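You operate a simulated robot arm through the tools that you are given. There is no shell and no other tool.

You are at the controls of a simulated robot arm. One attempt, no reset.

## Task
Pump the yellow water from the top row into the tank.
Fine: valves 1 and 2 stand open; open valve 3, give the pump three strokes, then shut all three; the other valves end shut.

Only the result counts: the job must be done as asked and must still hold three seconds after the hand-in. Knocking over, shifting, dropping, spilling or breaking anything else fails it.

## Robot
A 7-joint arm with a fingered hand, fixed in place. Base frame: the origin is at the foot of the arm, x ahead of it, y to its left, z up. Units: mm, degrees, N and s.
With the tool pointing down near the work surface it reaches from about 100 to 720 mm from the base axis. Its first joint turns from -69.0 to 172.0 degrees. Payload 3.4 kg.
Tool frame: the origin (TCP) lies between the finger pads and is the grasp point; the fingertips stand 39 mm ahead of it; z points along the fingers, y is the line along which they close. Largest opening 180 mm; the body of the gripper starts 111 mm behind the TCP. The gripper is a hand of 3 fingers: y runs from the thumb to the fingers, the wrist lies at [0, 0, -262] in the tool frame.
Orientation is that of the tool frame in the base frame, as a unit quaternion [w, x, y, z]. With the fingers straight down and closing along the base's y, the tool's x points along the base's -x, its y along +y and its z along -z.

## Interface
- The arm moves only by the tool jog_arm. Its argument "targets" is a list of rows, each an object (a shift or turn left out is 0) with "travel": the shift along the tool's x, y, z in units of 40 mm (1.0 is 40 mm), a list of three; "delta_rot": the turn, a rotation vector about the tool's x, y, z in units of 5 degrees (1.0 is 5 degrees), a list of three. In form: [{"travel": [tx, ty, tz], "delta_rot": [ax, ay, az]}, ...]. A call has 1 to 20 rows; each row shifts and turns the commanded pose from where the row before left it, along the tool's axes as they then stand. A call with a number of a shift or a turn outside -1 to 1 is refused whole. Rows are played at 5 a second. More than 50 mm and 8.6 degrees between two rows, and nothing of the call is played. Where a pose cannot be reached the arm comes as near as it can. A force on the tool above 40 N (or 10 N above the force at the start of the call, whichever is more), or a blocked arm, ends the call early, and 0.2 s more pass. In this call time passes only in rows, and 0.2 s behind the last. It gives the time, the measured TCP pose, the force on the tool (base axes), the opening and the grip force at its end, in the units of the frame above (readings bear some noise), with the torque about the TCP (base axes, N m) and any sound that the robot's microphone picked up.
- Cameras (640 x 400 px; columns grow to the right, rows downward): "scene" is fixed at [221.2, 500.5, 1761.2]; the picture's right is [-0.81, -0.58, 0.00], its down [-0.37, 0.51, -0.78] and it looks along [0.45, -0.63, -0.63] (base axes); focal length 334 px, centre (320, 200). "wrist" rides on the gripper at [63, -36, -128] in the tool frame; the picture's right is [0.50, 0.87, 0.00], its down [-0.75, 0.43, -0.49] and it looks along [-0.43, 0.25, 0.87] (tool axes); focal length 226 px, centre (320, 200).
- capture(camera): a new picture of that camera. No time passes.
- raise_lower(by): slides the trunk up (or, below 0, down) by that many mm; the arm rides with it, the base frame stays. It gives what a move gives, with no picture.
- set_fingers(finger1, finger2, thumb_bend): sets how far each is bent, from 0 (flat) to 100 (curled in); at 30 the hand is open as for a grip, at 70 the pads meet at the TCP. One left out holds its place. A second passes; each finger stops where it meets its share of the squeeze, and holds until it gets a number again. It is the only way to open and close the hand. It gives what a move gives, with no picture; readings hold the bend of each and the force on the fingers (four entries, about 0 where the hand has none), thumb and palm.
- point_at(camera, pixels): for up to 12 pixels [column, row] of the newest picture of that camera ("zoom" is the newest enlarged one), the place [x, y, z] in the base frame of the surface seen there, good to about 3 mm. No time passes.
- zoom(camera, box): a new picture of the part [left, top, right, bottom] of that camera's present view, enlarged. No time passes.
- sign_off(): hands the job in; it is judged then, once.

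Unless the task says otherwise, let go and move clear before handing in.

The tools are called after "Call:" as a command line: name --argument value ..., lists and objects as JSON in quotes. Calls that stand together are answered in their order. jog_arm: Moves the arm, as the interface text tells. Its arguments: {"type":"object","properties":{"targets":{"type":"array","items":{"type":"object","properties":{"travel":{"type":"array","items":{"type":"number"}},"delta_rot":{"type":"array","items":{"type":"number"}}}}}},"required":["targets"]} The other tools are called the same way: raise_lower (by) slides the trunk up or down; set_fingers (finger1, finger2, thumb_bend) moves the fingers one by one; capture (camera) takes a picture; point_at (camera, pixels) gives the place of the surface under pixels of a picture; zoom (camera, box) takes an enlarged picture of a part of a camera's view; sign_off () hands the job in.

At the start:

```text
time: 0.0
position: [319.4, -175.1, 1393.5]
tool_rot: [-0.001, -0.001, 1.0, 0.001]
contact_force: [0.0, 0.3, -0.4]
ft_torque: [0.01, -0.01, 0.02]
opening: 179.9
gripper_force: 0.0
shape: jaw
bend: [30.0, 30.0, 30.0]
finger forces: [0.0, 0.1, 0.1, 0.0, 0.0, 0.0]
trunk travel left (down, up): [-475.0, 67.0]
```

scene: 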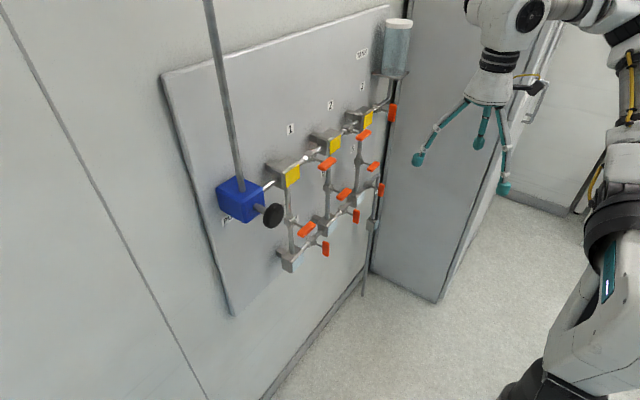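
wrist: 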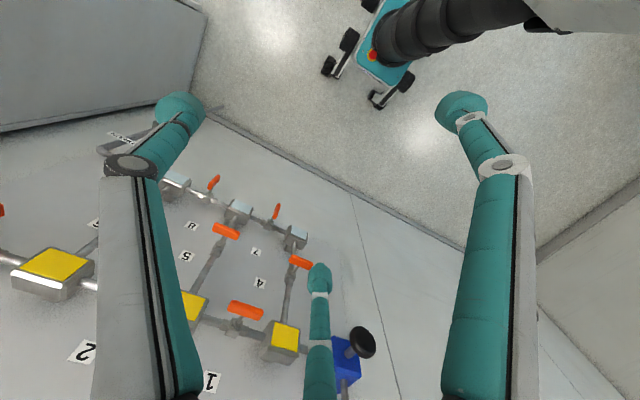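

The scene picture shows a wall panel with a blue pump near pixel (240,200), yellow and clear tiles, orange valve handles and a tank at (397,50). I'll zoom in to read the labels and handle orientations.

Call:
zoom --camera "scene" --box '[200, 90, 420, 280]'

Call:
zoom --camera "wrist" --box '[0, 120, 400, 400]'

```text
2.11 times, centred on (310, 185) of scene
```

zoom: 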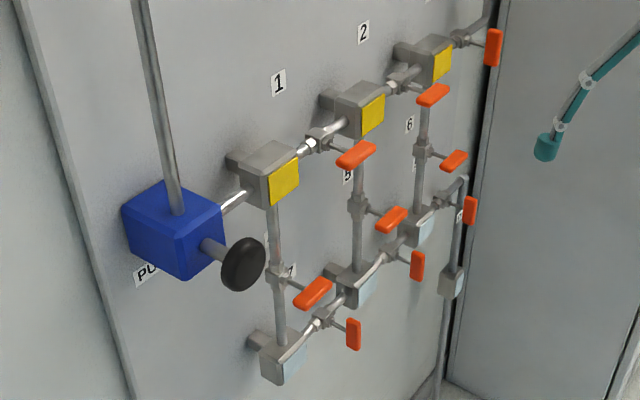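

```text
1.43 times, centred on (200, 260) of wrist
```

zoom: 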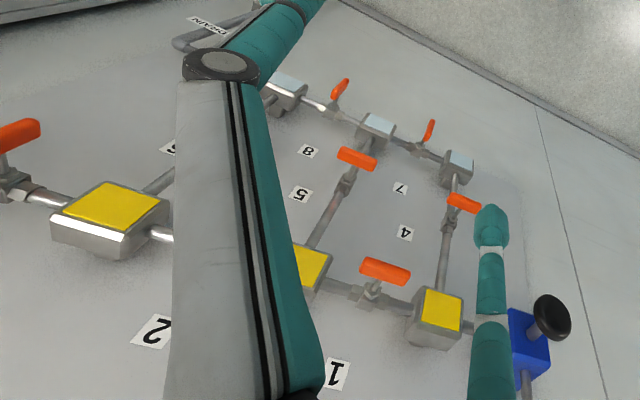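

The labels and handles are visible; next I need 3D geometry. I'll measure points on the scene zoom: handles, tiles, panel and pump knob.

Call:
point_at --camera "zoom" --pixels '[[20, 140]]'

Call:
zoom --camera "scene" --box '[330, 10, 420, 140]'

```text
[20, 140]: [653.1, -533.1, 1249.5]
```

```text
3.08 times, centred on (375, 75) of scene
```

zoom: 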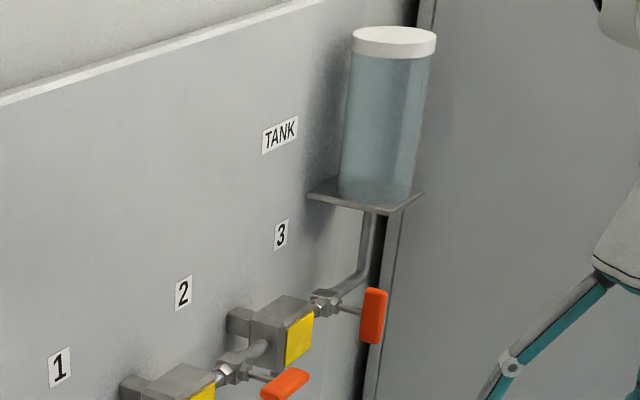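

Valve 3's handle is at zoom (373,315), vertical, across its pipe. Measuring it along with its ends and stem.

Call:
point_at --camera "zoom" --pixels '[[373, 295], [373, 315], [370, 338], [350, 310], [325, 303], [285, 385], [300, 335], [60, 368], [281, 235], [390, 45], [375, 245], [450, 200]]'

Call:
point_at --camera "scene" --pixels '[[273, 216], [240, 190], [260, 208], [292, 176], [327, 163], [320, 167], [334, 160], [306, 229], [343, 194], [325, 249], [380, 189], [364, 134]]'

```text
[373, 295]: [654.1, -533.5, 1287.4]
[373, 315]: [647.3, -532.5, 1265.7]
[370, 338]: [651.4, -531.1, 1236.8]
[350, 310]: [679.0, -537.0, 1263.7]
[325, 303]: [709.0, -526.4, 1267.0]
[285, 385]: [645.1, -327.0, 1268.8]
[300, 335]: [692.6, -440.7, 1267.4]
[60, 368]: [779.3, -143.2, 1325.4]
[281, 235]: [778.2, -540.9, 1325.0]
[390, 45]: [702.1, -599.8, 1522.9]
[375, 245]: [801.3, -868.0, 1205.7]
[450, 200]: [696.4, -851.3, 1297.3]
```

```text
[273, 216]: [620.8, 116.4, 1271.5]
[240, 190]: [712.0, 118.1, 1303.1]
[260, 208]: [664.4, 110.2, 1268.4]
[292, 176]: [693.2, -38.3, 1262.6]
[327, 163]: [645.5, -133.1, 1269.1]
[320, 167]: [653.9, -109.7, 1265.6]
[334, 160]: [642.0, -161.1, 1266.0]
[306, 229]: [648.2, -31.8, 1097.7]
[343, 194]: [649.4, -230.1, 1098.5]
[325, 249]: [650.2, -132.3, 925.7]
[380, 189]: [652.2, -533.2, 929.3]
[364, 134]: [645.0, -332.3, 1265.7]
```

Geometry is clear: the top row sits at z≈1267, with valves at y≈-133, -332 and -533 and handle faces at x≈648. The pump knob is at (620,116,1270). I'll check valve 9 and the pump more closely before moving.

Call:
zoom --camera "scene" --box '[340, 140, 400, 240]'

Call:
zoom --camera "scene" --box '[210, 160, 310, 240]'

```text
4.00 times, centred on (370, 190) of scene
```

zoom: 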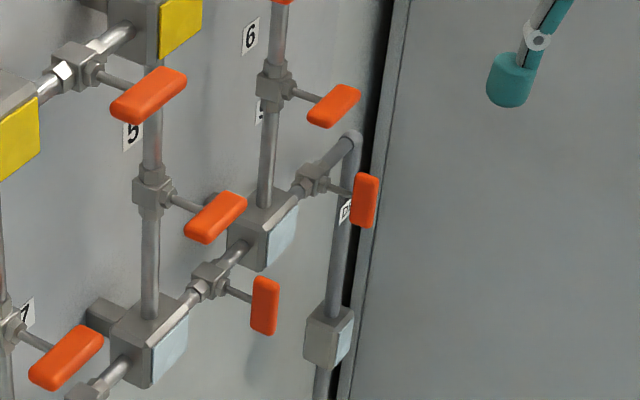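

```text
5.00 times, centred on (260, 200) of scene
```

zoom: 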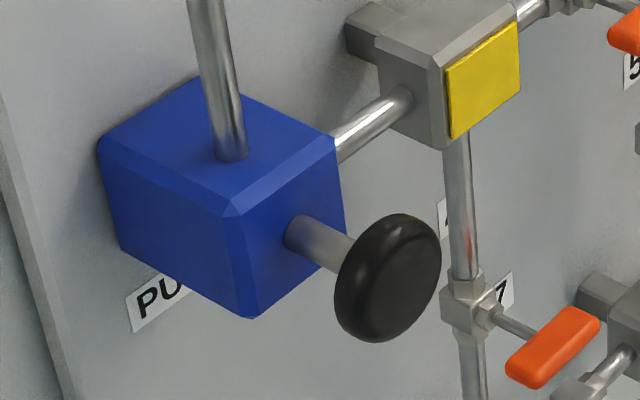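

All of valves 4–9 have their handles across the pipe, so they are shut. Now I'll measure the pump's knob, rod and body edges in this zoom.

Call:
point_at --camera "zoom" --pixels '[[395, 275], [400, 218], [385, 338], [435, 260], [342, 280], [315, 240], [292, 230], [300, 270], [250, 250], [240, 210], [335, 150], [480, 80]]'

Call:
jog_arm --targets '[{"travel": [-1, 0, 0]}, {"travel": [-1, 0, 0]}, {"travel": [-0.5, 0, 0]}]'

```text
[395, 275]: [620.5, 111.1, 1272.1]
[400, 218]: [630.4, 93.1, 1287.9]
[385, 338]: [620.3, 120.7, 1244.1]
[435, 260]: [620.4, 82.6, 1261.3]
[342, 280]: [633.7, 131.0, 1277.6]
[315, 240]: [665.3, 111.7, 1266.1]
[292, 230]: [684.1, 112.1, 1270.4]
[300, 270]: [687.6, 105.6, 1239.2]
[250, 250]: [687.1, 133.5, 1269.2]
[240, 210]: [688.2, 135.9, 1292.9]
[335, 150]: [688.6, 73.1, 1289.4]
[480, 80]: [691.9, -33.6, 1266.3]
```

```text
time: 0.8
position: [420.3, -172.2, 1397.0]
tool_rot: [0.0, 0.0, 1.0, -0.002]
contact_force: [-0.3, -1.2, 0.1]
ft_torque: [0.01, 0.04, 0.0]
opening: 179.9
gripper_force: 0.0
shape: jaw
bend: [30.0, 30.0, 30.0]
finger forces: [0.1, 0.0, 0.0, 0.1, 0.0, 0.0]
trunk travel left (down, up): [-475.0, 67.0]
```

The move tracked well (x now 420). The knob is centred around (630,106,1267) with radius about 28, and the pump body face is at x=687. Next I'll start pitching the hand toward the panel.

Call:
jog_arm --targets '[{"travel": [-0.5, 0, 0]}, {"delta_rot": [0, -1, 0]}, {"delta_rot": [0, -1, 0]}, {"delta_rot": [0, -1, 0]}, {"delta_rot": [0, -1, 0]}, {"delta_rot": [0, -1, 0]}, {"delta_rot": [0, -1, 0]}]'

Call:
capture --camera "scene"

```text
time: 2.4
position: [436.1, -170.8, 1393.3]
tool_rot: [0.26, -0.001, 0.966, -0.002]
contact_force: [-0.5, -1.1, 0.1]
ft_torque: [0.01, -0.02, -0.02]
opening: 179.9
gripper_force: 0.1
shape: jaw
bend: [30.0, 30.0, 30.0]
finger forces: [0.1, 0.1, 0.1, 0.1, 0.1, 0.1]
trunk travel left (down, up): [-475.0, 67.0]
```

```text
taken
```

scene: 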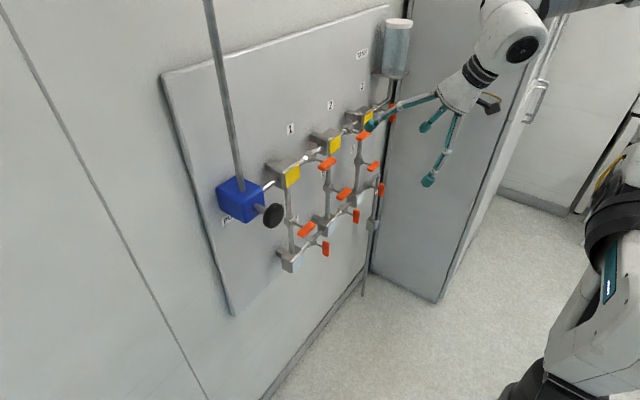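

The hand has pitched 30° and the arm is well clear of the panel. Continuing the remaining 60°.

Call:
jog_arm --targets '[{"delta_rot": [0, -1, 0]}, {"delta_rot": [0, -1, 0]}, {"delta_rot": [0, -1, 0]}, {"delta_rot": [0, -1, 0]}, {"delta_rot": [0, -1, 0]}, {"delta_rot": [0, -1, 0]}, {"delta_rot": [0, -1, 0]}, {"delta_rot": [0, -1, 0]}, {"delta_rot": [0, -1, 0]}, {"delta_rot": [0, -1, 0]}, {"delta_rot": [0, -1, 0]}, {"delta_rot": [0, -1, 0]}]'

Call:
capture --camera "scene"

Call:
capture --camera "wrist"

```text
time: 5.0
position: [513.2, -184.4, 1483.8]
tool_rot: [0.706, 0.003, 0.708, 0.0]
contact_force: [0.5, -1.2, 0.1]
ft_torque: [0.01, 0.05, 0.02]
opening: 180.1
gripper_force: 0.0
shape: jaw
bend: [30.0, 30.0, 30.0]
finger forces: [0.1, 0.0, 0.0, 0.1, 0.1, 0.0]
out of reach, approached as far as the arm can: row 6, 7, 8, 9, 10, 11, 12
trunk travel left (down, up): [-475.0, 67.0]
```

```text
taken
```

scene: 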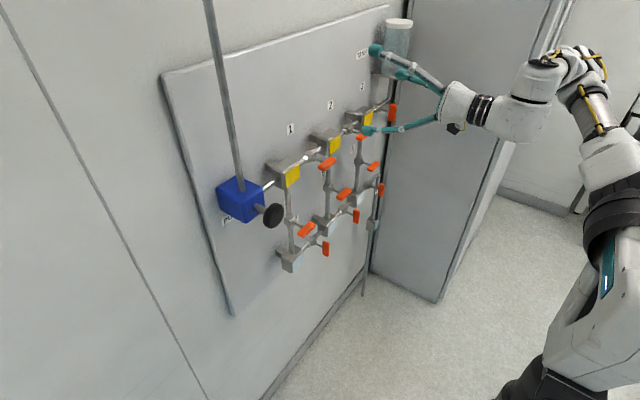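

```text
taken
```

wrist: 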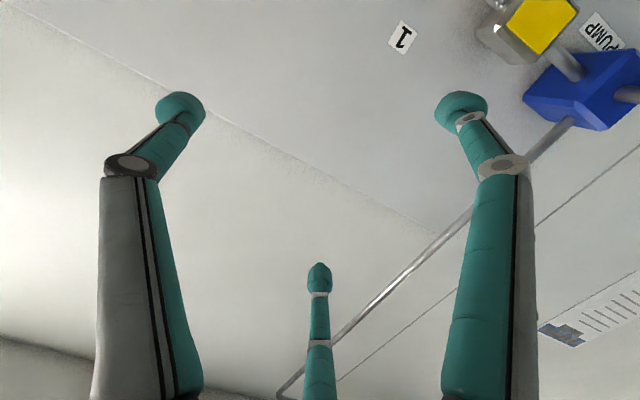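

The hand now points at the panel (quaternion 0.706,0,0.708,0), though close-in it was out of reach and settled at (513,-184,1484). The wrist view shows the three fingers are spaced about 120° apart: thumb left, finger tips at (460,110) and (318,280). I'll advance a little in x and lower z to see where the commanded pose stands.

Call:
jog_arm --targets '[{"travel": [0, 0, 0.5]}]'

```text
time: 5.4
position: [533.4, -165.1, 1485.8]
tool_rot: [0.707, -0.003, 0.707, -0.003]
contact_force: [0.0, 0.0, 0.3]
ft_torque: [-0.01, 0.0, -0.06]
opening: 179.9
gripper_force: 0.1
shape: jaw
bend: [30.0, 30.0, 30.0]
finger forces: [0.0, 0.1, 0.0, 0.0, 0.0, 0.1]
trunk travel left (down, up): [-475.0, 67.0]
```

The commanded pose follows the measured one, now at (533,-165,1486). I'll pre-close the fingers to see how bend maps to opening.

Call:
set_fingers --finger1 52 --finger2 52 --thumb_bend 52

Call:
capture --camera "wrist"

Call:
capture --camera "scene"

```text
time: 6.4
position: [531.9, -169.4, 1485.7]
tool_rot: [0.707, -0.002, 0.707, -0.002]
contact_force: [-0.4, 0.6, 0.1]
ft_torque: [0.03, -0.02, -0.01]
opening: 65.3
gripper_force: 0.0
shape: fingers
bend: [52.0, 52.0, 52.0]
finger forces: [0.0, 0.0, 0.1, 0.0, 0.0, 0.0]
trunk travel left (down, up): [-475.0, 67.0]
```

```text
taken
```

wrist: 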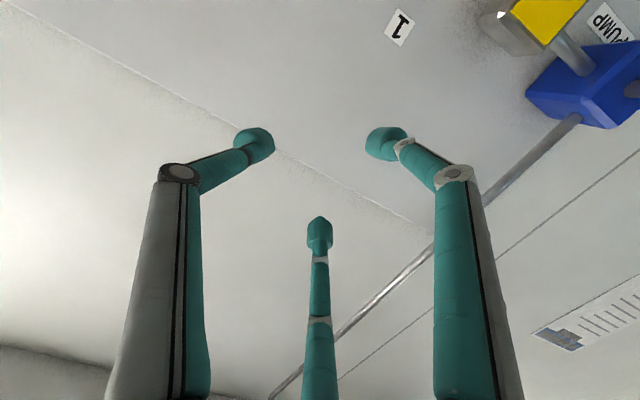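

```text
taken
```

scene: 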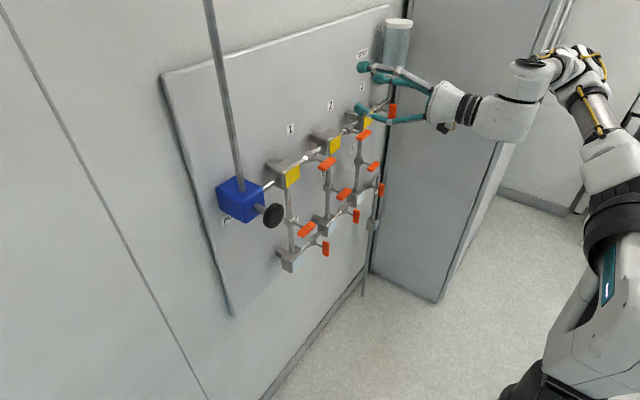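

At bend 52 the opening is 65 mm, with fingertips at wrist (250,143), (385,143) and (320,232). Measuring them in the base frame.

Call:
point_at --camera "wrist" --pixels '[[255, 145], [383, 143], [320, 235], [245, 135], [390, 132], [320, 225]]'

```text
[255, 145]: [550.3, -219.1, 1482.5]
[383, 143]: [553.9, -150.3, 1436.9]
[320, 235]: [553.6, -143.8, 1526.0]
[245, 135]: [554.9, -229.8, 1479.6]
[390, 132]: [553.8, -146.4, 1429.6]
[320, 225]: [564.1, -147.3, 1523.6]
```

Tips stand about 32–39 mm ahead of the TCP at a radius of about 45 mm, so at bend 52 the hand can cage a handle (half-length about 31). I'll move diagonally down and right toward valve 3 while keeping x at about 532.

Call:
jog_arm --targets '[{"travel": [0.5, -0.9, 0]}, {"travel": [0.5, -0.9, 0]}, {"travel": [0.5, -0.9, 0]}, {"travel": [0.5, -0.9, 0]}, {"travel": [0.5, -0.9, 0]}]'

Call:
capture --camera "scene"

```text
time: 7.6
position: [531.6, -357.2, 1386.7]
tool_rot: [0.707, -0.001, 0.707, 0.0]
contact_force: [0.2, 0.1, -1.2]
ft_torque: [0.01, -0.05, -0.03]
opening: 65.0
gripper_force: 0.1
shape: fingers
bend: [52.0, 52.0, 52.0]
finger forces: [0.0, 0.0, 0.0, 0.0, 0.1, 0.0]
trunk travel left (down, up): [-475.0, 67.0]
```

```text
taken
```

scene: 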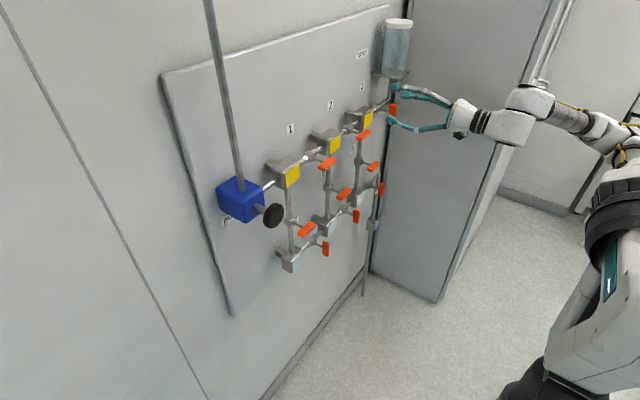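

Tracking is accurate, now at (532,-357,1387). I'll complete the move to valve 3's axis at y=-533, z=1267.

Call:
jog_arm --targets '[{"travel": [0.6, -0.88, 0]}, {"travel": [0.6, -0.88, 0]}, {"travel": [0.6, -0.88, 0]}, {"travel": [0.6, -0.88, 0]}, {"travel": [0.6, -0.88, 0]}]'

Call:
capture --camera "scene"

Call:
capture --camera "wrist"

```text
time: 8.8
position: [531.2, -535.5, 1266.3]
tool_rot: [0.708, 0.001, 0.706, -0.001]
contact_force: [-0.8, 0.5, 0.6]
ft_torque: [0.0, 0.02, -0.02]
opening: 65.0
gripper_force: 0.0
shape: fingers
bend: [52.0, 52.0, 52.0]
finger forces: [0.0, 0.0, 0.1, 0.0, 0.0, 0.0]
trunk travel left (down, up): [-475.0, 67.0]
```

```text
taken
```

scene: 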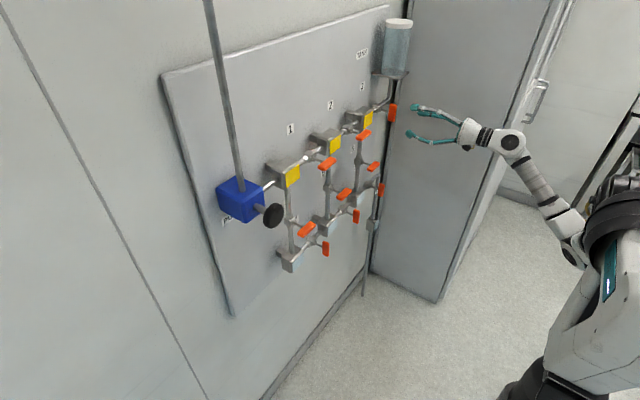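

```text
taken
```

wrist: 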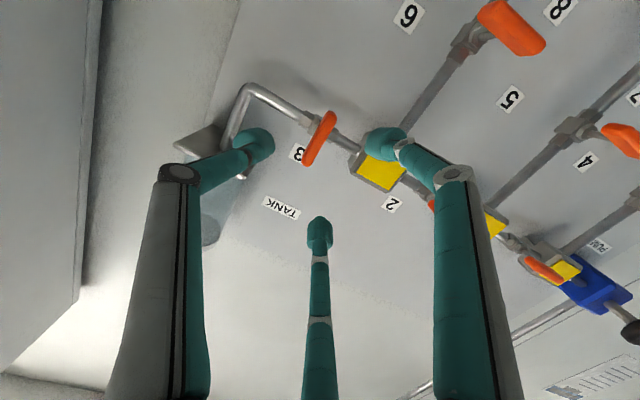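

The handle of valve 3 appears at wrist (320,138), about on the tool axis. I'll refine its position and the surroundings.

Call:
point_at --camera "wrist" --pixels '[[328, 116], [320, 138], [310, 158], [326, 140], [313, 135], [340, 140], [308, 121], [280, 104], [380, 172], [366, 152]]'

Call:
zoom --camera "wrist" --box '[220, 60, 420, 220]'

```text
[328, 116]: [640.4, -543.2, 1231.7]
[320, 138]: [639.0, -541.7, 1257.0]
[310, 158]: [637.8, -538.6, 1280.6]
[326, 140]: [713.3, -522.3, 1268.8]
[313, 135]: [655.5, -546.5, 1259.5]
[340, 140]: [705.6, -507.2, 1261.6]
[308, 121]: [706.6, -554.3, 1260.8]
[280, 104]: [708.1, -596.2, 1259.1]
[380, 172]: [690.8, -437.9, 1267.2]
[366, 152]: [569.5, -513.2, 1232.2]
```

```text
2.50 times, centred on (320, 140) of wrist
```

zoom: 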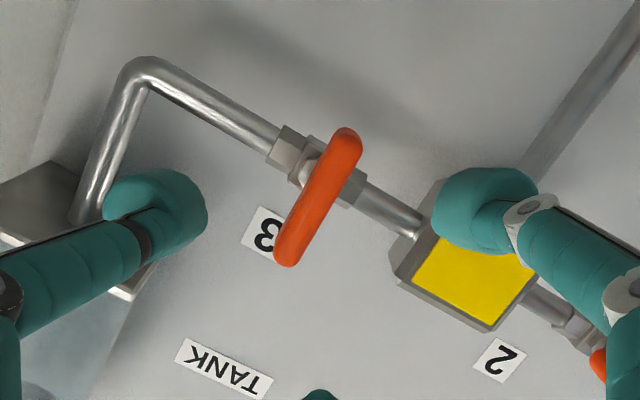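

Call:
point_at --camera "zoom" --pixels '[[347, 134], [350, 150], [318, 195], [290, 250], [283, 260], [330, 215], [308, 165], [356, 185], [285, 148], [390, 210], [470, 265], [475, 320]]'

```text
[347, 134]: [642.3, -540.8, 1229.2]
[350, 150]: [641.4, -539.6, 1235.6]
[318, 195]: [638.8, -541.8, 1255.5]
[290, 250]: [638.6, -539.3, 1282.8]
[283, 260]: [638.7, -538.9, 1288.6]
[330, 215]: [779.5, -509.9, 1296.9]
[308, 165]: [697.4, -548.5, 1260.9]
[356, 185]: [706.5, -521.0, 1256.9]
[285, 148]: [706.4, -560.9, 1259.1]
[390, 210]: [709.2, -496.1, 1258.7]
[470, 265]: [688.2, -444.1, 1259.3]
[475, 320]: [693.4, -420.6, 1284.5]
```

Refined: the handle spans x 638–658, y≈-538 (about 12 mm thick), z≈1229–1292. The valve nut starts at x≈697. I'll advance to TCP x≈640 so the tips reach about 679, around the handle but short of the nut.

Call:
jog_arm --targets '[{"travel": [0.05, -0.08, 0.5]}, {"travel": [0, 0, 0.5]}, {"travel": [0, 0, 0.5]}, {"travel": [0, 0, 0.5]}, {"travel": [0, 0, 0.4]}, {"travel": [0, 0, 0.3]}]'

Call:
capture --camera "wrist"

Call:
capture --camera "scene"

```text
time: 10.2
position: [640.9, -537.1, 1262.6]
tool_rot: [0.707, -0.002, 0.707, -0.001]
contact_force: [0.1, 0.5, 0.3]
ft_torque: [-0.01, 0.03, 0.03]
opening: 65.1
gripper_force: 0.0
shape: fingers
bend: [52.0, 52.0, 52.0]
finger forces: [0.0, 0.0, 0.0, 0.0, 0.0, 0.0]
trunk travel left (down, up): [-475.0, 67.0]
```

```text
taken
```

wrist: 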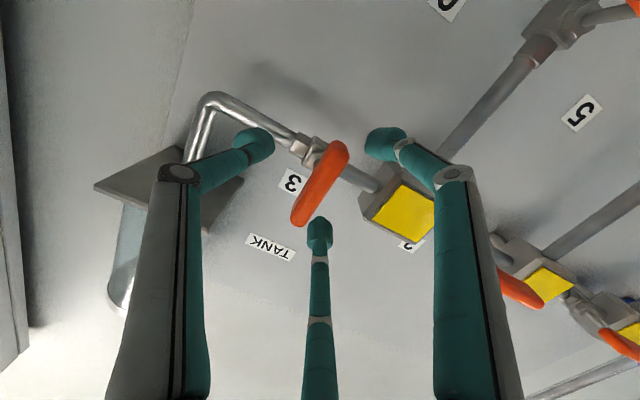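

```text
taken
```

scene: 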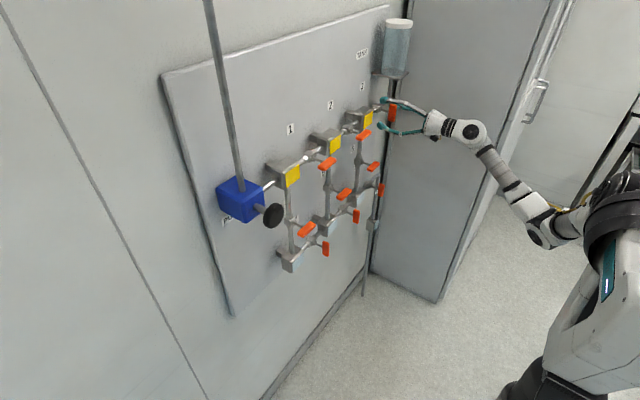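

The handle sits inside the finger cage, at wrist (320,185) between the tips, with no contact force. Closing gently to bend 60.

Call:
set_fingers --finger1 60 --finger2 60 --thumb_bend 60

Call:
zoom --camera "wrist" --box '[200, 80, 440, 280]'

```text
time: 11.2
position: [640.1, -536.1, 1264.6]
tool_rot: [0.707, -0.001, 0.707, -0.001]
contact_force: [0.9, -0.1, -0.7]
ft_torque: [-0.01, -0.03, 0.02]
opening: 34.0
gripper_force: 0.1
shape: fingers
bend: [60.0, 60.0, 60.0]
finger forces: [0.0, 0.0, 0.0, 0.0, 0.1, 0.0]
trunk travel left (down, up): [-475.0, 67.0]
```

```text
2.00 times, centred on (320, 180) of wrist
```

zoom: 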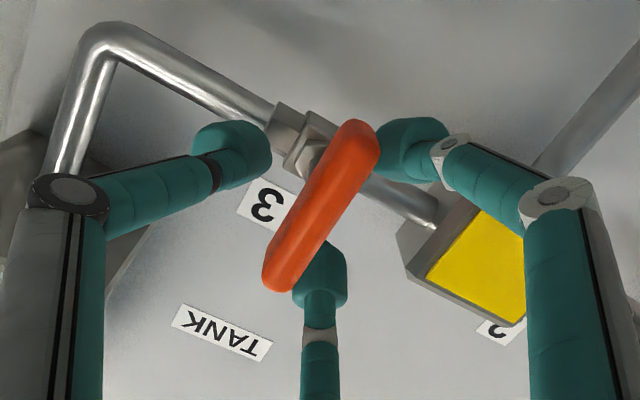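

At bend 60 both fingers lie beside the handle on its +y side, with the thumb still about 15 mm off and no force. I'll close further to get a grip.

Call:
set_fingers --finger1 66 --finger2 66 --thumb_bend 68

Call:
zoom --camera "wrist" --box '[200, 80, 440, 280]'

```text
time: 12.2
position: [639.5, -535.9, 1264.4]
tool_rot: [0.707, -0.001, 0.707, -0.001]
contact_force: [0.0, -1.2, -0.4]
ft_torque: [-0.02, -0.01, -0.04]
opening: 8.5
gripper_force: 0.1
shape: fingers
bend: [66.0, 66.0, 67.0]
finger forces: [0.0, 0.1, 0.0, 0.0, 0.9, 0.1]
trunk travel left (down, up): [-475.0, 67.0]
```

```text
2.00 times, centred on (320, 180) of wrist
```

zoom: 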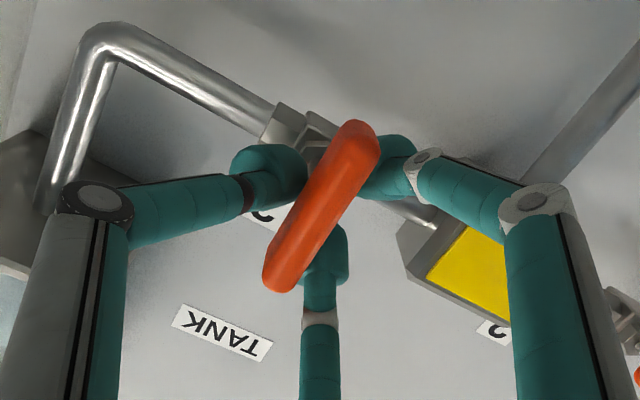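

The thumb touches at bend 67 (0.9 N), but the fingers are not pressing yet. I'll bring all three in for a firm hold.

Call:
set_fingers --finger1 75 --finger2 75 --thumb_bend 75

Call:
zoom --camera "wrist" --box '[200, 80, 440, 280]'

```text
time: 13.2
position: [640.6, -536.3, 1263.5]
tool_rot: [0.707, -0.001, 0.707, 0.0]
contact_force: [9.8, -2.8, 3.7]
ft_torque: [-0.04, -0.1, -0.23]
opening: 0.8
gripper_force: 14.3
shape: fingers
bend: [72.0, 72.0, 70.0]
finger forces: [7.9, 8.4, 0.0, 0.1, 13.2, 0.0]
trunk travel left (down, up): [-475.0, 67.0]
```

```text
2.00 times, centred on (320, 180) of wrist
```

zoom: 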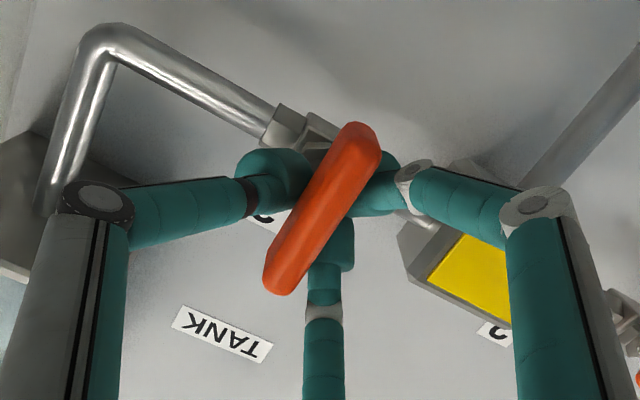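

I have a firm hold (fingers 8 N each, thumb 13 N). I'll try a small counter-clockwise roll and watch the torque.

Call:
jog_arm --targets '[{"delta_rot": [0, 0, -1]}, {"delta_rot": [0, 0, -1]}, {"delta_rot": [0, 0, -1]}]'

Call:
zoom --camera "wrist" --box '[200, 80, 440, 280]'

```text
time: 14.0
position: [640.9, -536.0, 1262.6]
tool_rot: [0.701, -0.095, 0.701, -0.093]
contact_force: [10.6, -4.2, 3.3]
ft_torque: [0.01, -0.12, -0.21]
opening: 1.7
gripper_force: 14.3
shape: fingers
bend: [72.0, 72.0, 70.0]
finger forces: [8.0, 8.1, 0.0, 0.1, 12.9, 0.1]
trunk travel left (down, up): [-475.0, 67.0]
```

```text
2.00 times, centred on (320, 180) of wrist
```

zoom: 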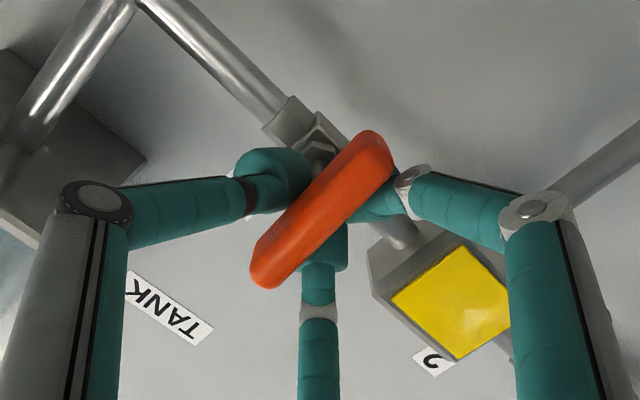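

The image suggests the handle stayed mostly put while the hand rolled 15° (the handle moved with the pipe in the view). Torque is tiny. I'll check the handle's actual angle in the scene.

Call:
zoom --camera "scene" --box '[360, 80, 440, 140]'

Call:
point_at --camera "wrist" --pixels '[[337, 152], [332, 150], [344, 140], [300, 176], [308, 170]]'

```text
6.67 times, centred on (400, 110) of scene
```

zoom: 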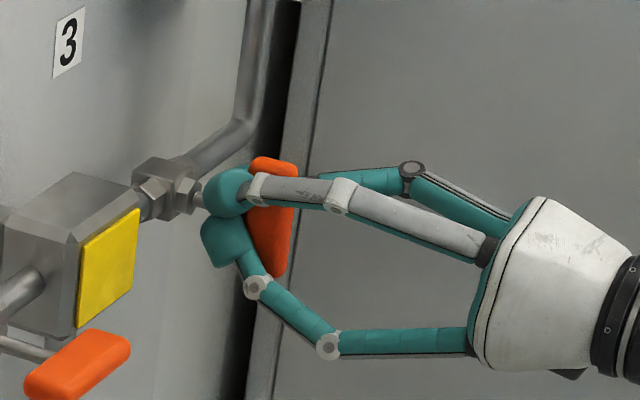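

```text
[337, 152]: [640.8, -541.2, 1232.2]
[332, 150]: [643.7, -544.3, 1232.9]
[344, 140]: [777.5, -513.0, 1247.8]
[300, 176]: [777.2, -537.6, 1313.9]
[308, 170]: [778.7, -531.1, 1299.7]
```

The scene zoom shows the fingertip balls have closed behind the handle around the stem, so I'm too deep. I'll open to 58, undo the roll, back off about 22 mm so the balls sit at the handle's depth, and look.

Call:
set_fingers --finger1 58 --finger2 58 --thumb_bend 58

Call:
jog_arm --targets '[{"delta_rot": [0, 0, 1]}, {"delta_rot": [0, 0, 1]}, {"delta_rot": [0, 0, 1]}, {"travel": [0, 0, -0.28]}, {"travel": [0, 0, -0.28]}]'

Call:
capture --camera "wrist"

Call:
zoom --camera "scene" --box '[360, 80, 440, 140]'

```text
time: 15.0
position: [640.0, -534.9, 1263.8]
tool_rot: [0.701, -0.092, 0.701, -0.094]
contact_force: [0.6, -0.5, 0.7]
ft_torque: [0.02, 0.02, 0.0]
opening: 44.7
gripper_force: 0.1
shape: fingers
bend: [57.0, 57.0, 57.0]
finger forces: [0.0, 0.0, 0.0, 0.0, 0.0, 0.1]
trunk travel left (down, up): [-475.0, 67.0]
```

```text
time: 16.2
position: [616.6, -534.9, 1265.4]
tool_rot: [0.707, -0.001, 0.707, -0.001]
contact_force: [-0.2, -0.1, 0.3]
ft_torque: [0.02, 0.02, 0.0]
opening: 44.8
gripper_force: 0.0
shape: fingers
bend: [57.0, 57.0, 57.0]
finger forces: [0.0, 0.1, 0.0, 0.0, 0.0, 0.0]
trunk travel left (down, up): [-475.0, 67.0]
```

```text
taken
```

wrist: 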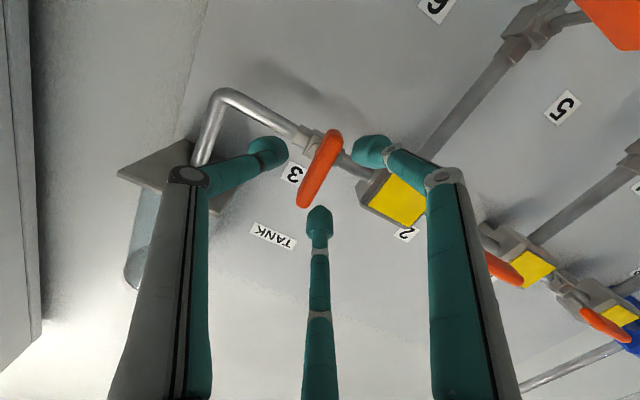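

```text
6.67 times, centred on (400, 110) of scene
```

zoom: 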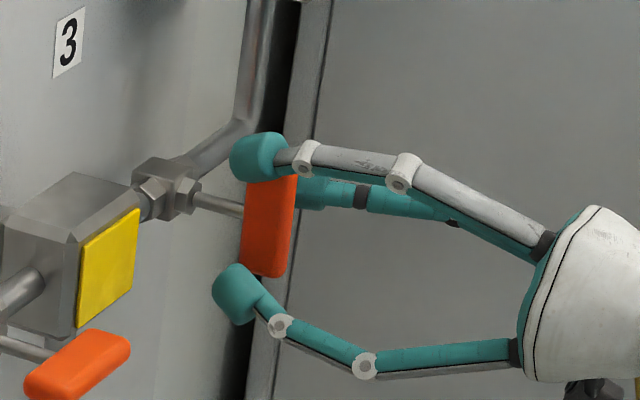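

The handle is still vertical and the tips now sit at its depth. Measuring tip positions against the handle.

Call:
point_at --camera "wrist" --pixels '[[272, 150], [372, 150], [320, 225], [320, 210], [328, 140], [318, 165], [305, 198], [333, 150]]'

Call:
point_at --camera "zoom" --pixels '[[260, 150], [235, 290], [270, 225], [250, 225], [290, 225], [270, 180], [268, 268]]'

```text
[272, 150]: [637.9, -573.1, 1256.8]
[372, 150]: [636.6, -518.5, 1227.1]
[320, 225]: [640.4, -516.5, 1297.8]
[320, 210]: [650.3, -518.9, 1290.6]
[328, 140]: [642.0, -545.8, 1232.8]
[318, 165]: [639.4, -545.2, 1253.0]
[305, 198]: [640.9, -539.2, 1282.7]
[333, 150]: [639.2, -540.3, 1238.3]
```

```text
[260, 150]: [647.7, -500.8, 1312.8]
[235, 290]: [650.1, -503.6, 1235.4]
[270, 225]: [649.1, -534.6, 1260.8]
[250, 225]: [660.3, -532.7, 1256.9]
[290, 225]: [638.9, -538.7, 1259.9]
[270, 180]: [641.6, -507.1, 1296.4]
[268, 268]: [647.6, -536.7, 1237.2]
```

The tip balls are centred at x≈648, matching the handle (638–660). Closing now for the grip.

Call:
set_fingers --finger1 75 --finger2 75 --thumb_bend 75

Call:
zoom --camera "wrist" --box '[200, 80, 440, 280]'

Call:
zoom --camera "scene" --box '[360, 80, 440, 140]'

```text
time: 17.2
position: [617.8, -536.9, 1265.1]
tool_rot: [0.707, -0.001, 0.707, -0.001]
contact_force: [7.3, -2.5, 1.2]
ft_torque: [-0.04, -0.05, -0.11]
opening: 6.2
gripper_force: 14.7
shape: fingers
bend: [72.0, 72.0, 68.0]
finger forces: [7.8, 7.7, 0.0, 0.1, 14.2, 0.0]
trunk travel left (down, up): [-475.0, 67.0]
```

```text
2.00 times, centred on (320, 180) of wrist
```

zoom: 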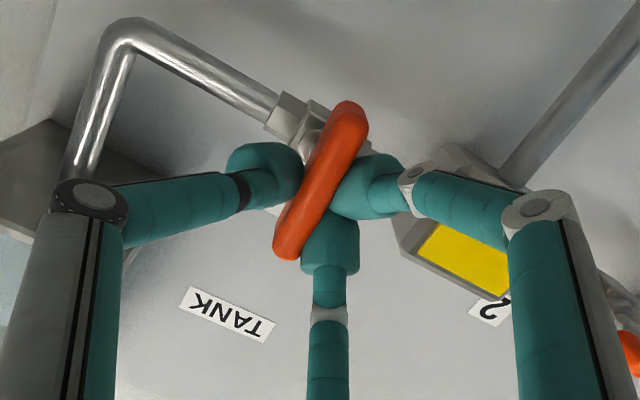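

```text
6.67 times, centred on (400, 110) of scene
```

zoom: 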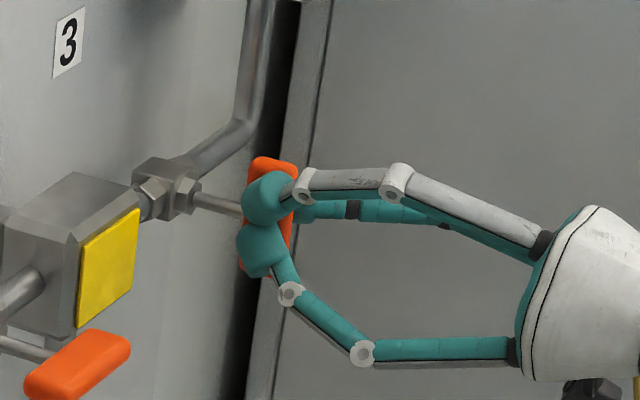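

Now the balls grip the handle faces directly. Rolling counter-clockwise 15° and checking.

Call:
jog_arm --targets '[{"delta_rot": [0, 0, -1]}, {"delta_rot": [0, 0, -1]}, {"delta_rot": [0, 0, -1]}]'

Call:
zoom --camera "wrist" --box '[200, 80, 440, 280]'

Call:
zoom --camera "scene" --box '[360, 80, 440, 140]'

```text
time: 18.0
position: [617.3, -536.5, 1262.6]
tool_rot: [0.7, -0.094, 0.701, -0.094]
contact_force: [8.0, -3.0, 0.5]
ft_torque: [0.05, -0.06, -0.1]
opening: 6.3
gripper_force: 14.7
shape: fingers
bend: [72.0, 72.0, 68.0]
finger forces: [8.4, 7.6, 0.0, 0.1, 13.5, 0.0]
trunk travel left (down, up): [-475.0, 67.0]
```

```text
2.00 times, centred on (320, 180) of wrist
```

zoom: 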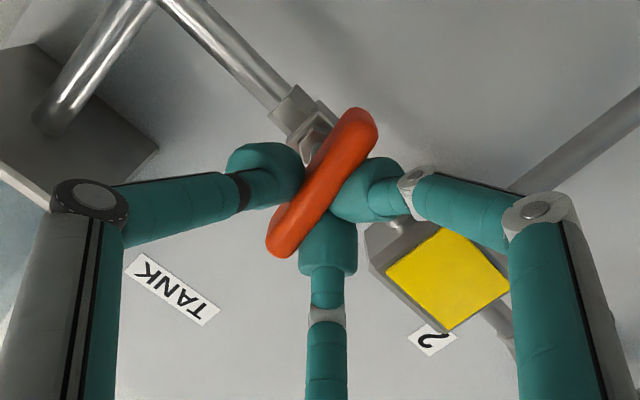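

```text
6.67 times, centred on (400, 110) of scene
```

zoom: 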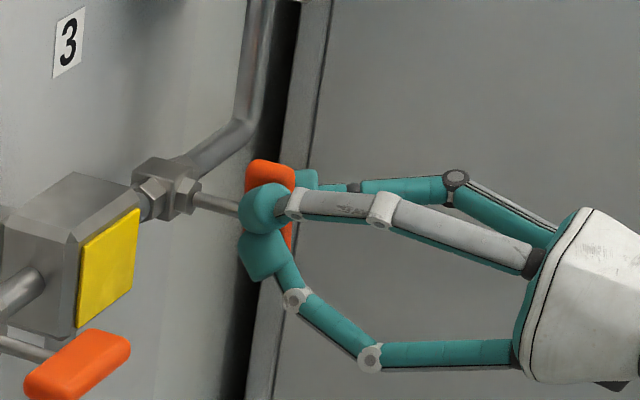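

Call:
point_at --camera "zoom" --pixels '[[270, 168], [255, 170], [290, 170], [288, 235]]'

Call:
zoom --camera "wrist" --box '[200, 80, 440, 280]'

Call:
point_at --camera "zoom" --pixels '[[360, 120], [368, 135], [350, 150], [318, 190], [285, 235], [280, 245]]'

```text
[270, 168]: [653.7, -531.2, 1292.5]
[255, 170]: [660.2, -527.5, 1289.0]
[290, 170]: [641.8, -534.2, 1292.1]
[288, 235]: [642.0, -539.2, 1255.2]
```

```text
2.00 times, centred on (320, 180) of wrist
```

zoom: 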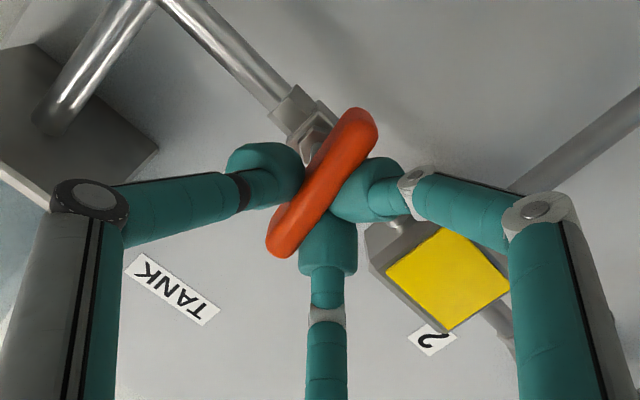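

```text
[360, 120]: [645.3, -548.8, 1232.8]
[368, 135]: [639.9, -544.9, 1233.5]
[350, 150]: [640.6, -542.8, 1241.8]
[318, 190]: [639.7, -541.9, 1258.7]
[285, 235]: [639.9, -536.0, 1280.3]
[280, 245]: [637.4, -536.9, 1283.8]
```

The handle's bottom is now at y≈-545 and its top at y≈-535, so it is turning counter-clockwise with some lag. Continuing the roll.

Call:
jog_arm --targets '[{"delta_rot": [0, 0, -1]}, {"delta_rot": [0, 0, -1]}, {"delta_rot": [0, 0, -1]}, {"delta_rot": [0, 0, -1]}]'

Call:
zoom --camera "wrist" --box '[200, 80, 440, 280]'

Call:
zoom --camera "scene" --box '[360, 80, 440, 140]'

```text
time: 19.0
position: [618.3, -536.3, 1262.8]
tool_rot: [0.673, -0.215, 0.675, -0.213]
contact_force: [4.4, -0.8, -3.0]
ft_torque: [0.05, 0.04, -0.1]
opening: 7.1
gripper_force: 15.2
shape: fingers
bend: [72.0, 72.0, 68.0]
finger forces: [10.0, 9.0, 0.0, 0.0, 12.9, 0.0]
trunk travel left (down, up): [-475.0, 67.0]
```

```text
2.00 times, centred on (320, 180) of wrist
```

zoom: 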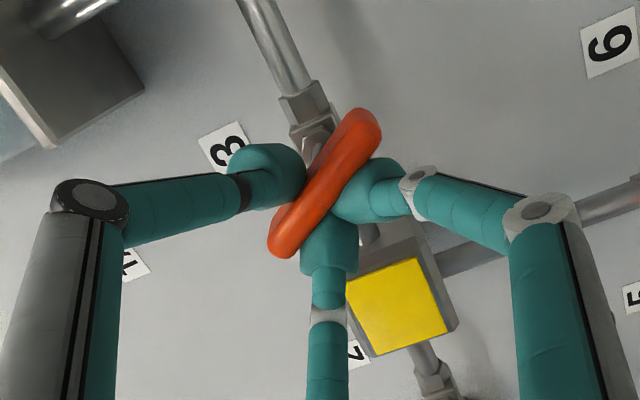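

```text
6.67 times, centred on (400, 110) of scene
```

zoom: 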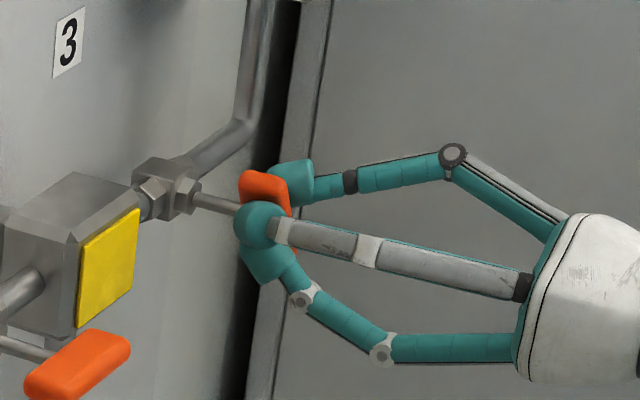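

The handle now turns with the hand (its in-hand angle is unchanged at about 54°), torque stays low. Continuing another 35°.

Call:
jog_arm --targets '[{"delta_rot": [0, 0, -1]}, {"delta_rot": [0, 0, -1]}, {"delta_rot": [0, 0, -1]}, {"delta_rot": [0, 0, -1]}, {"delta_rot": [0, 0, -1]}, {"delta_rot": [0, 0, -1]}, {"delta_rot": [0, 0, -1]}]'

Call:
zoom --camera "wrist" --box '[200, 80, 440, 280]'

Call:
zoom --camera "scene" --box '[360, 80, 440, 140]'

```text
time: 20.6
position: [617.6, -537.3, 1261.0]
tool_rot: [0.578, -0.407, 0.579, -0.406]
contact_force: [9.5, -1.3, -6.5]
ft_torque: [0.05, 0.17, -0.11]
opening: 6.6
gripper_force: 15.5
shape: fingers
bend: [72.0, 72.0, 69.0]
finger forces: [11.0, 10.3, 0.0, 0.0, 11.0, 0.0]
trunk travel left (down, up): [-475.0, 67.0]
```

```text
2.00 times, centred on (320, 180) of wrist
```

zoom: 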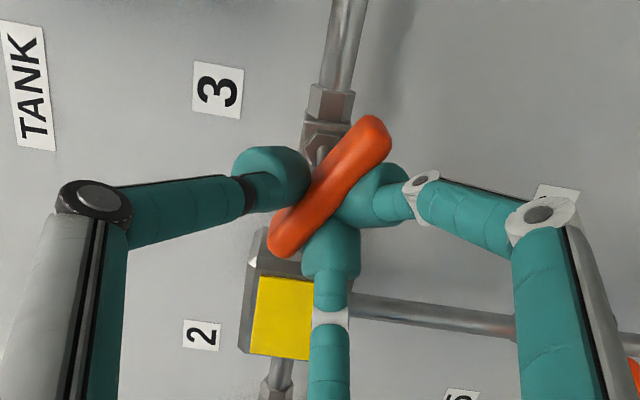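

```text
6.67 times, centred on (400, 110) of scene
```

zoom: 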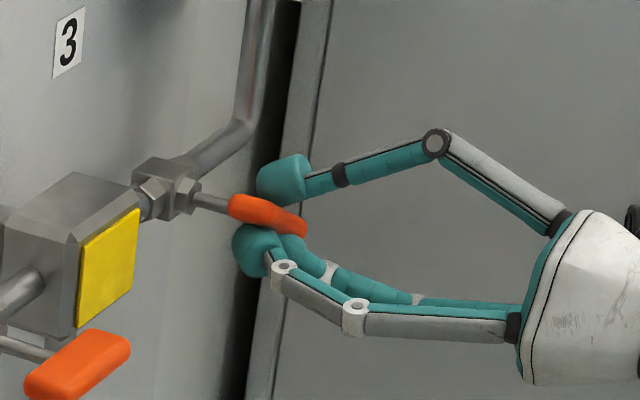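

The handle is clearly rotating, roughly 60° so far. Another 30° of roll.

Call:
jog_arm --targets '[{"delta_rot": [0, 0, -1]}, {"delta_rot": [0, 0, -1]}, {"delta_rot": [0, 0, -1]}, {"delta_rot": [0, 0, -1]}, {"delta_rot": [0, 0, -1]}, {"delta_rot": [0, 0, -1]}]'

Call:
zoom --camera "wrist" --box '[200, 80, 440, 280]'

Call:
zoom --camera "scene" --box '[360, 80, 440, 140]'

```text
time: 22.0
position: [617.1, -536.1, 1259.7]
tool_rot: [-0.453, 0.543, -0.454, 0.542]
contact_force: [10.6, -4.0, -7.4]
ft_torque: [0.07, 0.17, -0.11]
opening: 7.0
gripper_force: 16.3
shape: fingers
bend: [72.0, 72.0, 69.0]
finger forces: [11.3, 11.0, 0.1, 0.0, 10.6, 0.1]
trunk travel left (down, up): [-475.0, 67.0]
```

```text
2.00 times, centred on (320, 180) of wrist
```

zoom: 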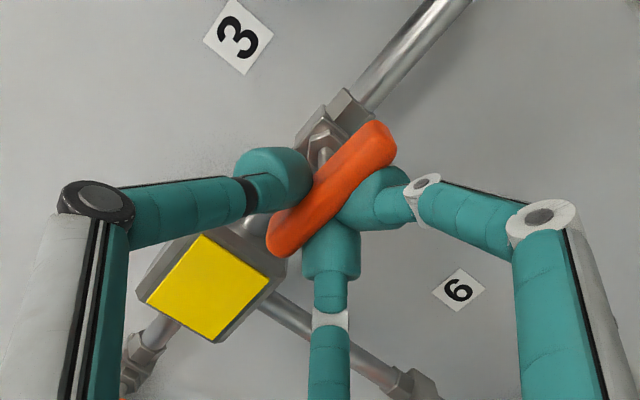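

```text
6.67 times, centred on (400, 110) of scene
```

zoom: 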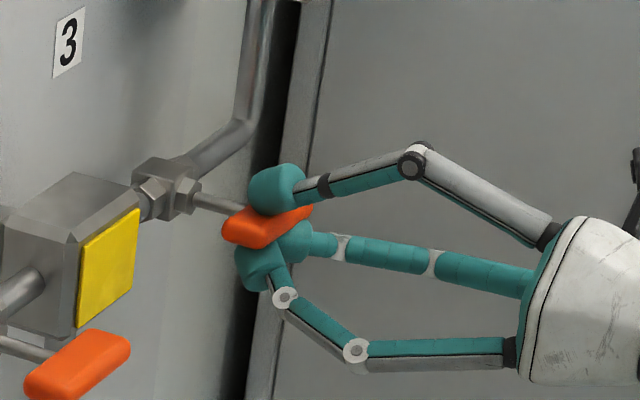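

The handle looks nearly aligned with the pipe. Measuring its ends to get the angle.

Call:
point_at --camera "zoom" --pixels '[[235, 232], [300, 220], [285, 225], [250, 237], [240, 222]]'

Call:
zoom --camera "wrist" --box '[200, 80, 440, 280]'

Call:
point_at --camera "zoom" --pixels '[[385, 135], [380, 145], [350, 170], [310, 215], [290, 238], [280, 240], [400, 60], [205, 290]]'

```text
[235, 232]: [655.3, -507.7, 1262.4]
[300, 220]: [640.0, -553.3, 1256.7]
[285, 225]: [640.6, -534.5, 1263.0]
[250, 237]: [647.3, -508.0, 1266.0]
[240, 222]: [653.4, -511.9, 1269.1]
```

```text
2.00 times, centred on (320, 180) of wrist
```

zoom: 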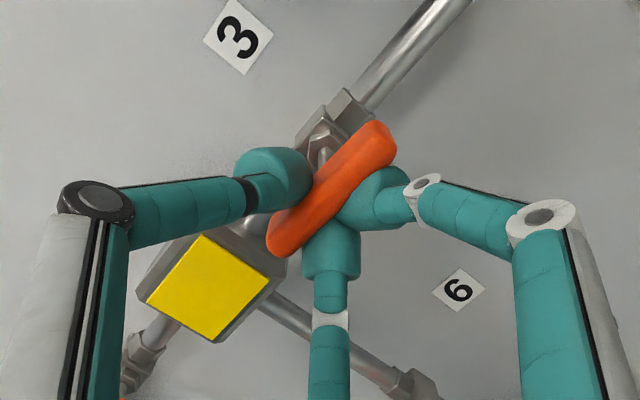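

```text
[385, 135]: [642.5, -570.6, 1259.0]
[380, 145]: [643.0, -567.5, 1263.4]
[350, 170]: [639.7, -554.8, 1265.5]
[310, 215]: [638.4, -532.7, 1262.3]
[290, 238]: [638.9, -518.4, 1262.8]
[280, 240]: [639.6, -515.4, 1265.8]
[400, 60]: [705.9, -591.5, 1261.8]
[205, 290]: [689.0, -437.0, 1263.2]
```

The handle is horizontal within a few degrees (z≈1260–1265 from y=-570 to -515). I'll nudge 5° more to see whether there's a stop.

Call:
jog_arm --targets '[{"delta_rot": [0, 0, -0.8]}]'

Call:
zoom --camera "wrist" --box '[200, 80, 440, 280]'

Call:
point_at --camera "zoom" --pixels '[[385, 135], [380, 145], [350, 170], [310, 215], [290, 238], [280, 240], [400, 60], [205, 290]]'

```text
time: 22.4
position: [617.7, -536.3, 1260.2]
tool_rot: [-0.434, 0.558, -0.434, 0.558]
contact_force: [7.6, -3.0, -7.2]
ft_torque: [0.07, 0.17, -0.11]
opening: 6.8
gripper_force: 17.3
shape: fingers
bend: [72.0, 72.0, 69.0]
finger forces: [11.6, 11.6, 0.0, 0.0, 10.7, 0.1]
trunk travel left (down, up): [-475.0, 67.0]
```

```text
2.00 times, centred on (320, 180) of wrist
```

zoom: 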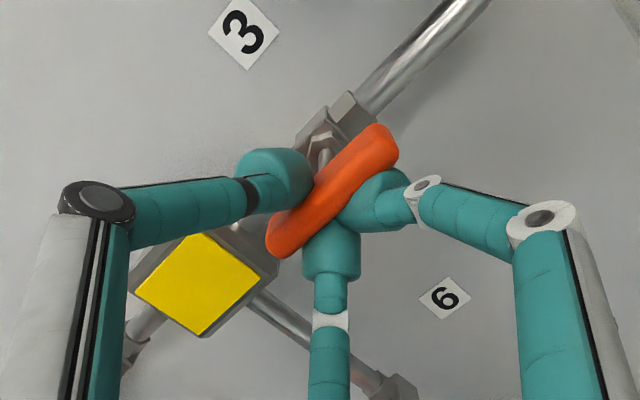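

```text
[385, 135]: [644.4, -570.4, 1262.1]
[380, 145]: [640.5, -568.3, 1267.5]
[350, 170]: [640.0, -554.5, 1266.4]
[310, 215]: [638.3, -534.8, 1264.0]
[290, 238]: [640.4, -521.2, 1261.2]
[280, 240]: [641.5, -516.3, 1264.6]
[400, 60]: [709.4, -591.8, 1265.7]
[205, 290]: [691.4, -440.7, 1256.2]
```

The handle is aligned with the pipe and now slips slightly in the hand, consistent with a stop at 90°: valve 3 is open. Releasing and backing out.

Call:
set_fingers --finger1 55 --finger2 55 --thumb_bend 55

Call:
jog_arm --targets '[{"travel": [0, 0, -0.5]}, {"travel": [0, 0, -0.8]}, {"travel": [0, 0, -0.8]}]'

Call:
capture --camera "wrist"

Call:
capture --camera "scene"

Call:
zoom --camera "scene" --box '[300, 80, 440, 185]'

```text
time: 23.4
position: [616.9, -535.6, 1262.2]
tool_rot: [-0.435, 0.558, -0.434, 0.558]
contact_force: [-0.2, 1.1, -1.8]
ft_torque: [0.04, 0.1, 0.02]
opening: 53.4
gripper_force: 1.2
shape: fingers
bend: [56.0, 55.0, 55.0]
finger forces: [2.1, 0.0, 0.0, 0.0, 0.1, 0.0]
trunk travel left (down, up): [-475.0, 67.0]
```

```text
time: 24.2
position: [528.2, -536.5, 1262.7]
tool_rot: [-0.435, 0.557, -0.434, 0.559]
contact_force: [-0.2, -0.6, -0.1]
ft_torque: [-0.02, 0.03, 0.02]
opening: 53.1
gripper_force: 0.0
shape: fingers
bend: [55.0, 55.0, 55.0]
finger forces: [0.0, 0.1, 0.1, 0.0, 0.0, 0.0]
trunk travel left (down, up): [-475.0, 67.0]
```

```text
taken
```

wrist: 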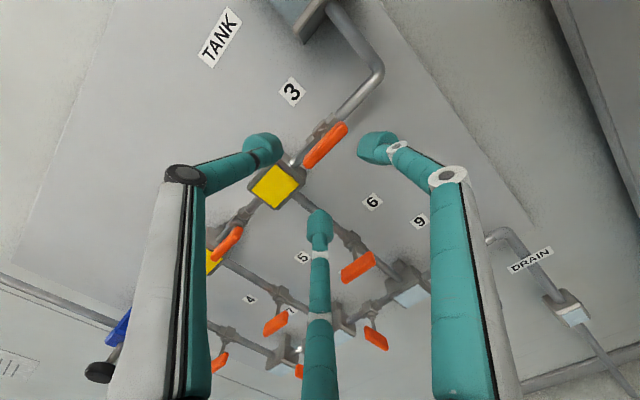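

```text
taken
```

scene: 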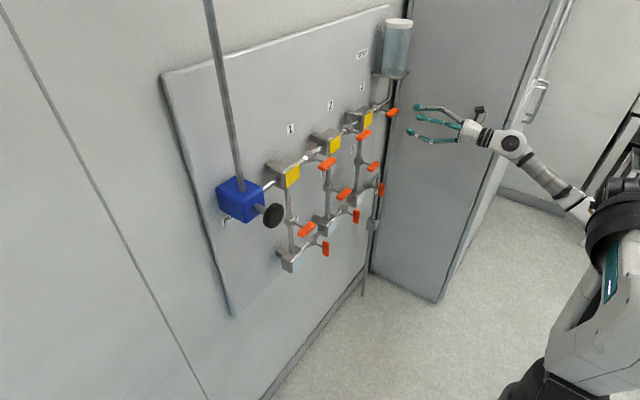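

```text
3.81 times, centred on (370, 132) of scene
```

zoom: 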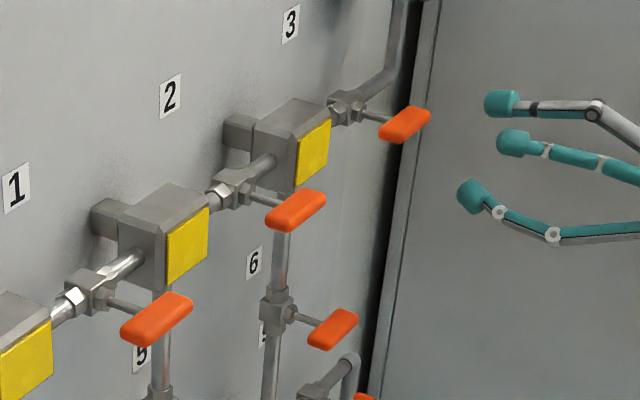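

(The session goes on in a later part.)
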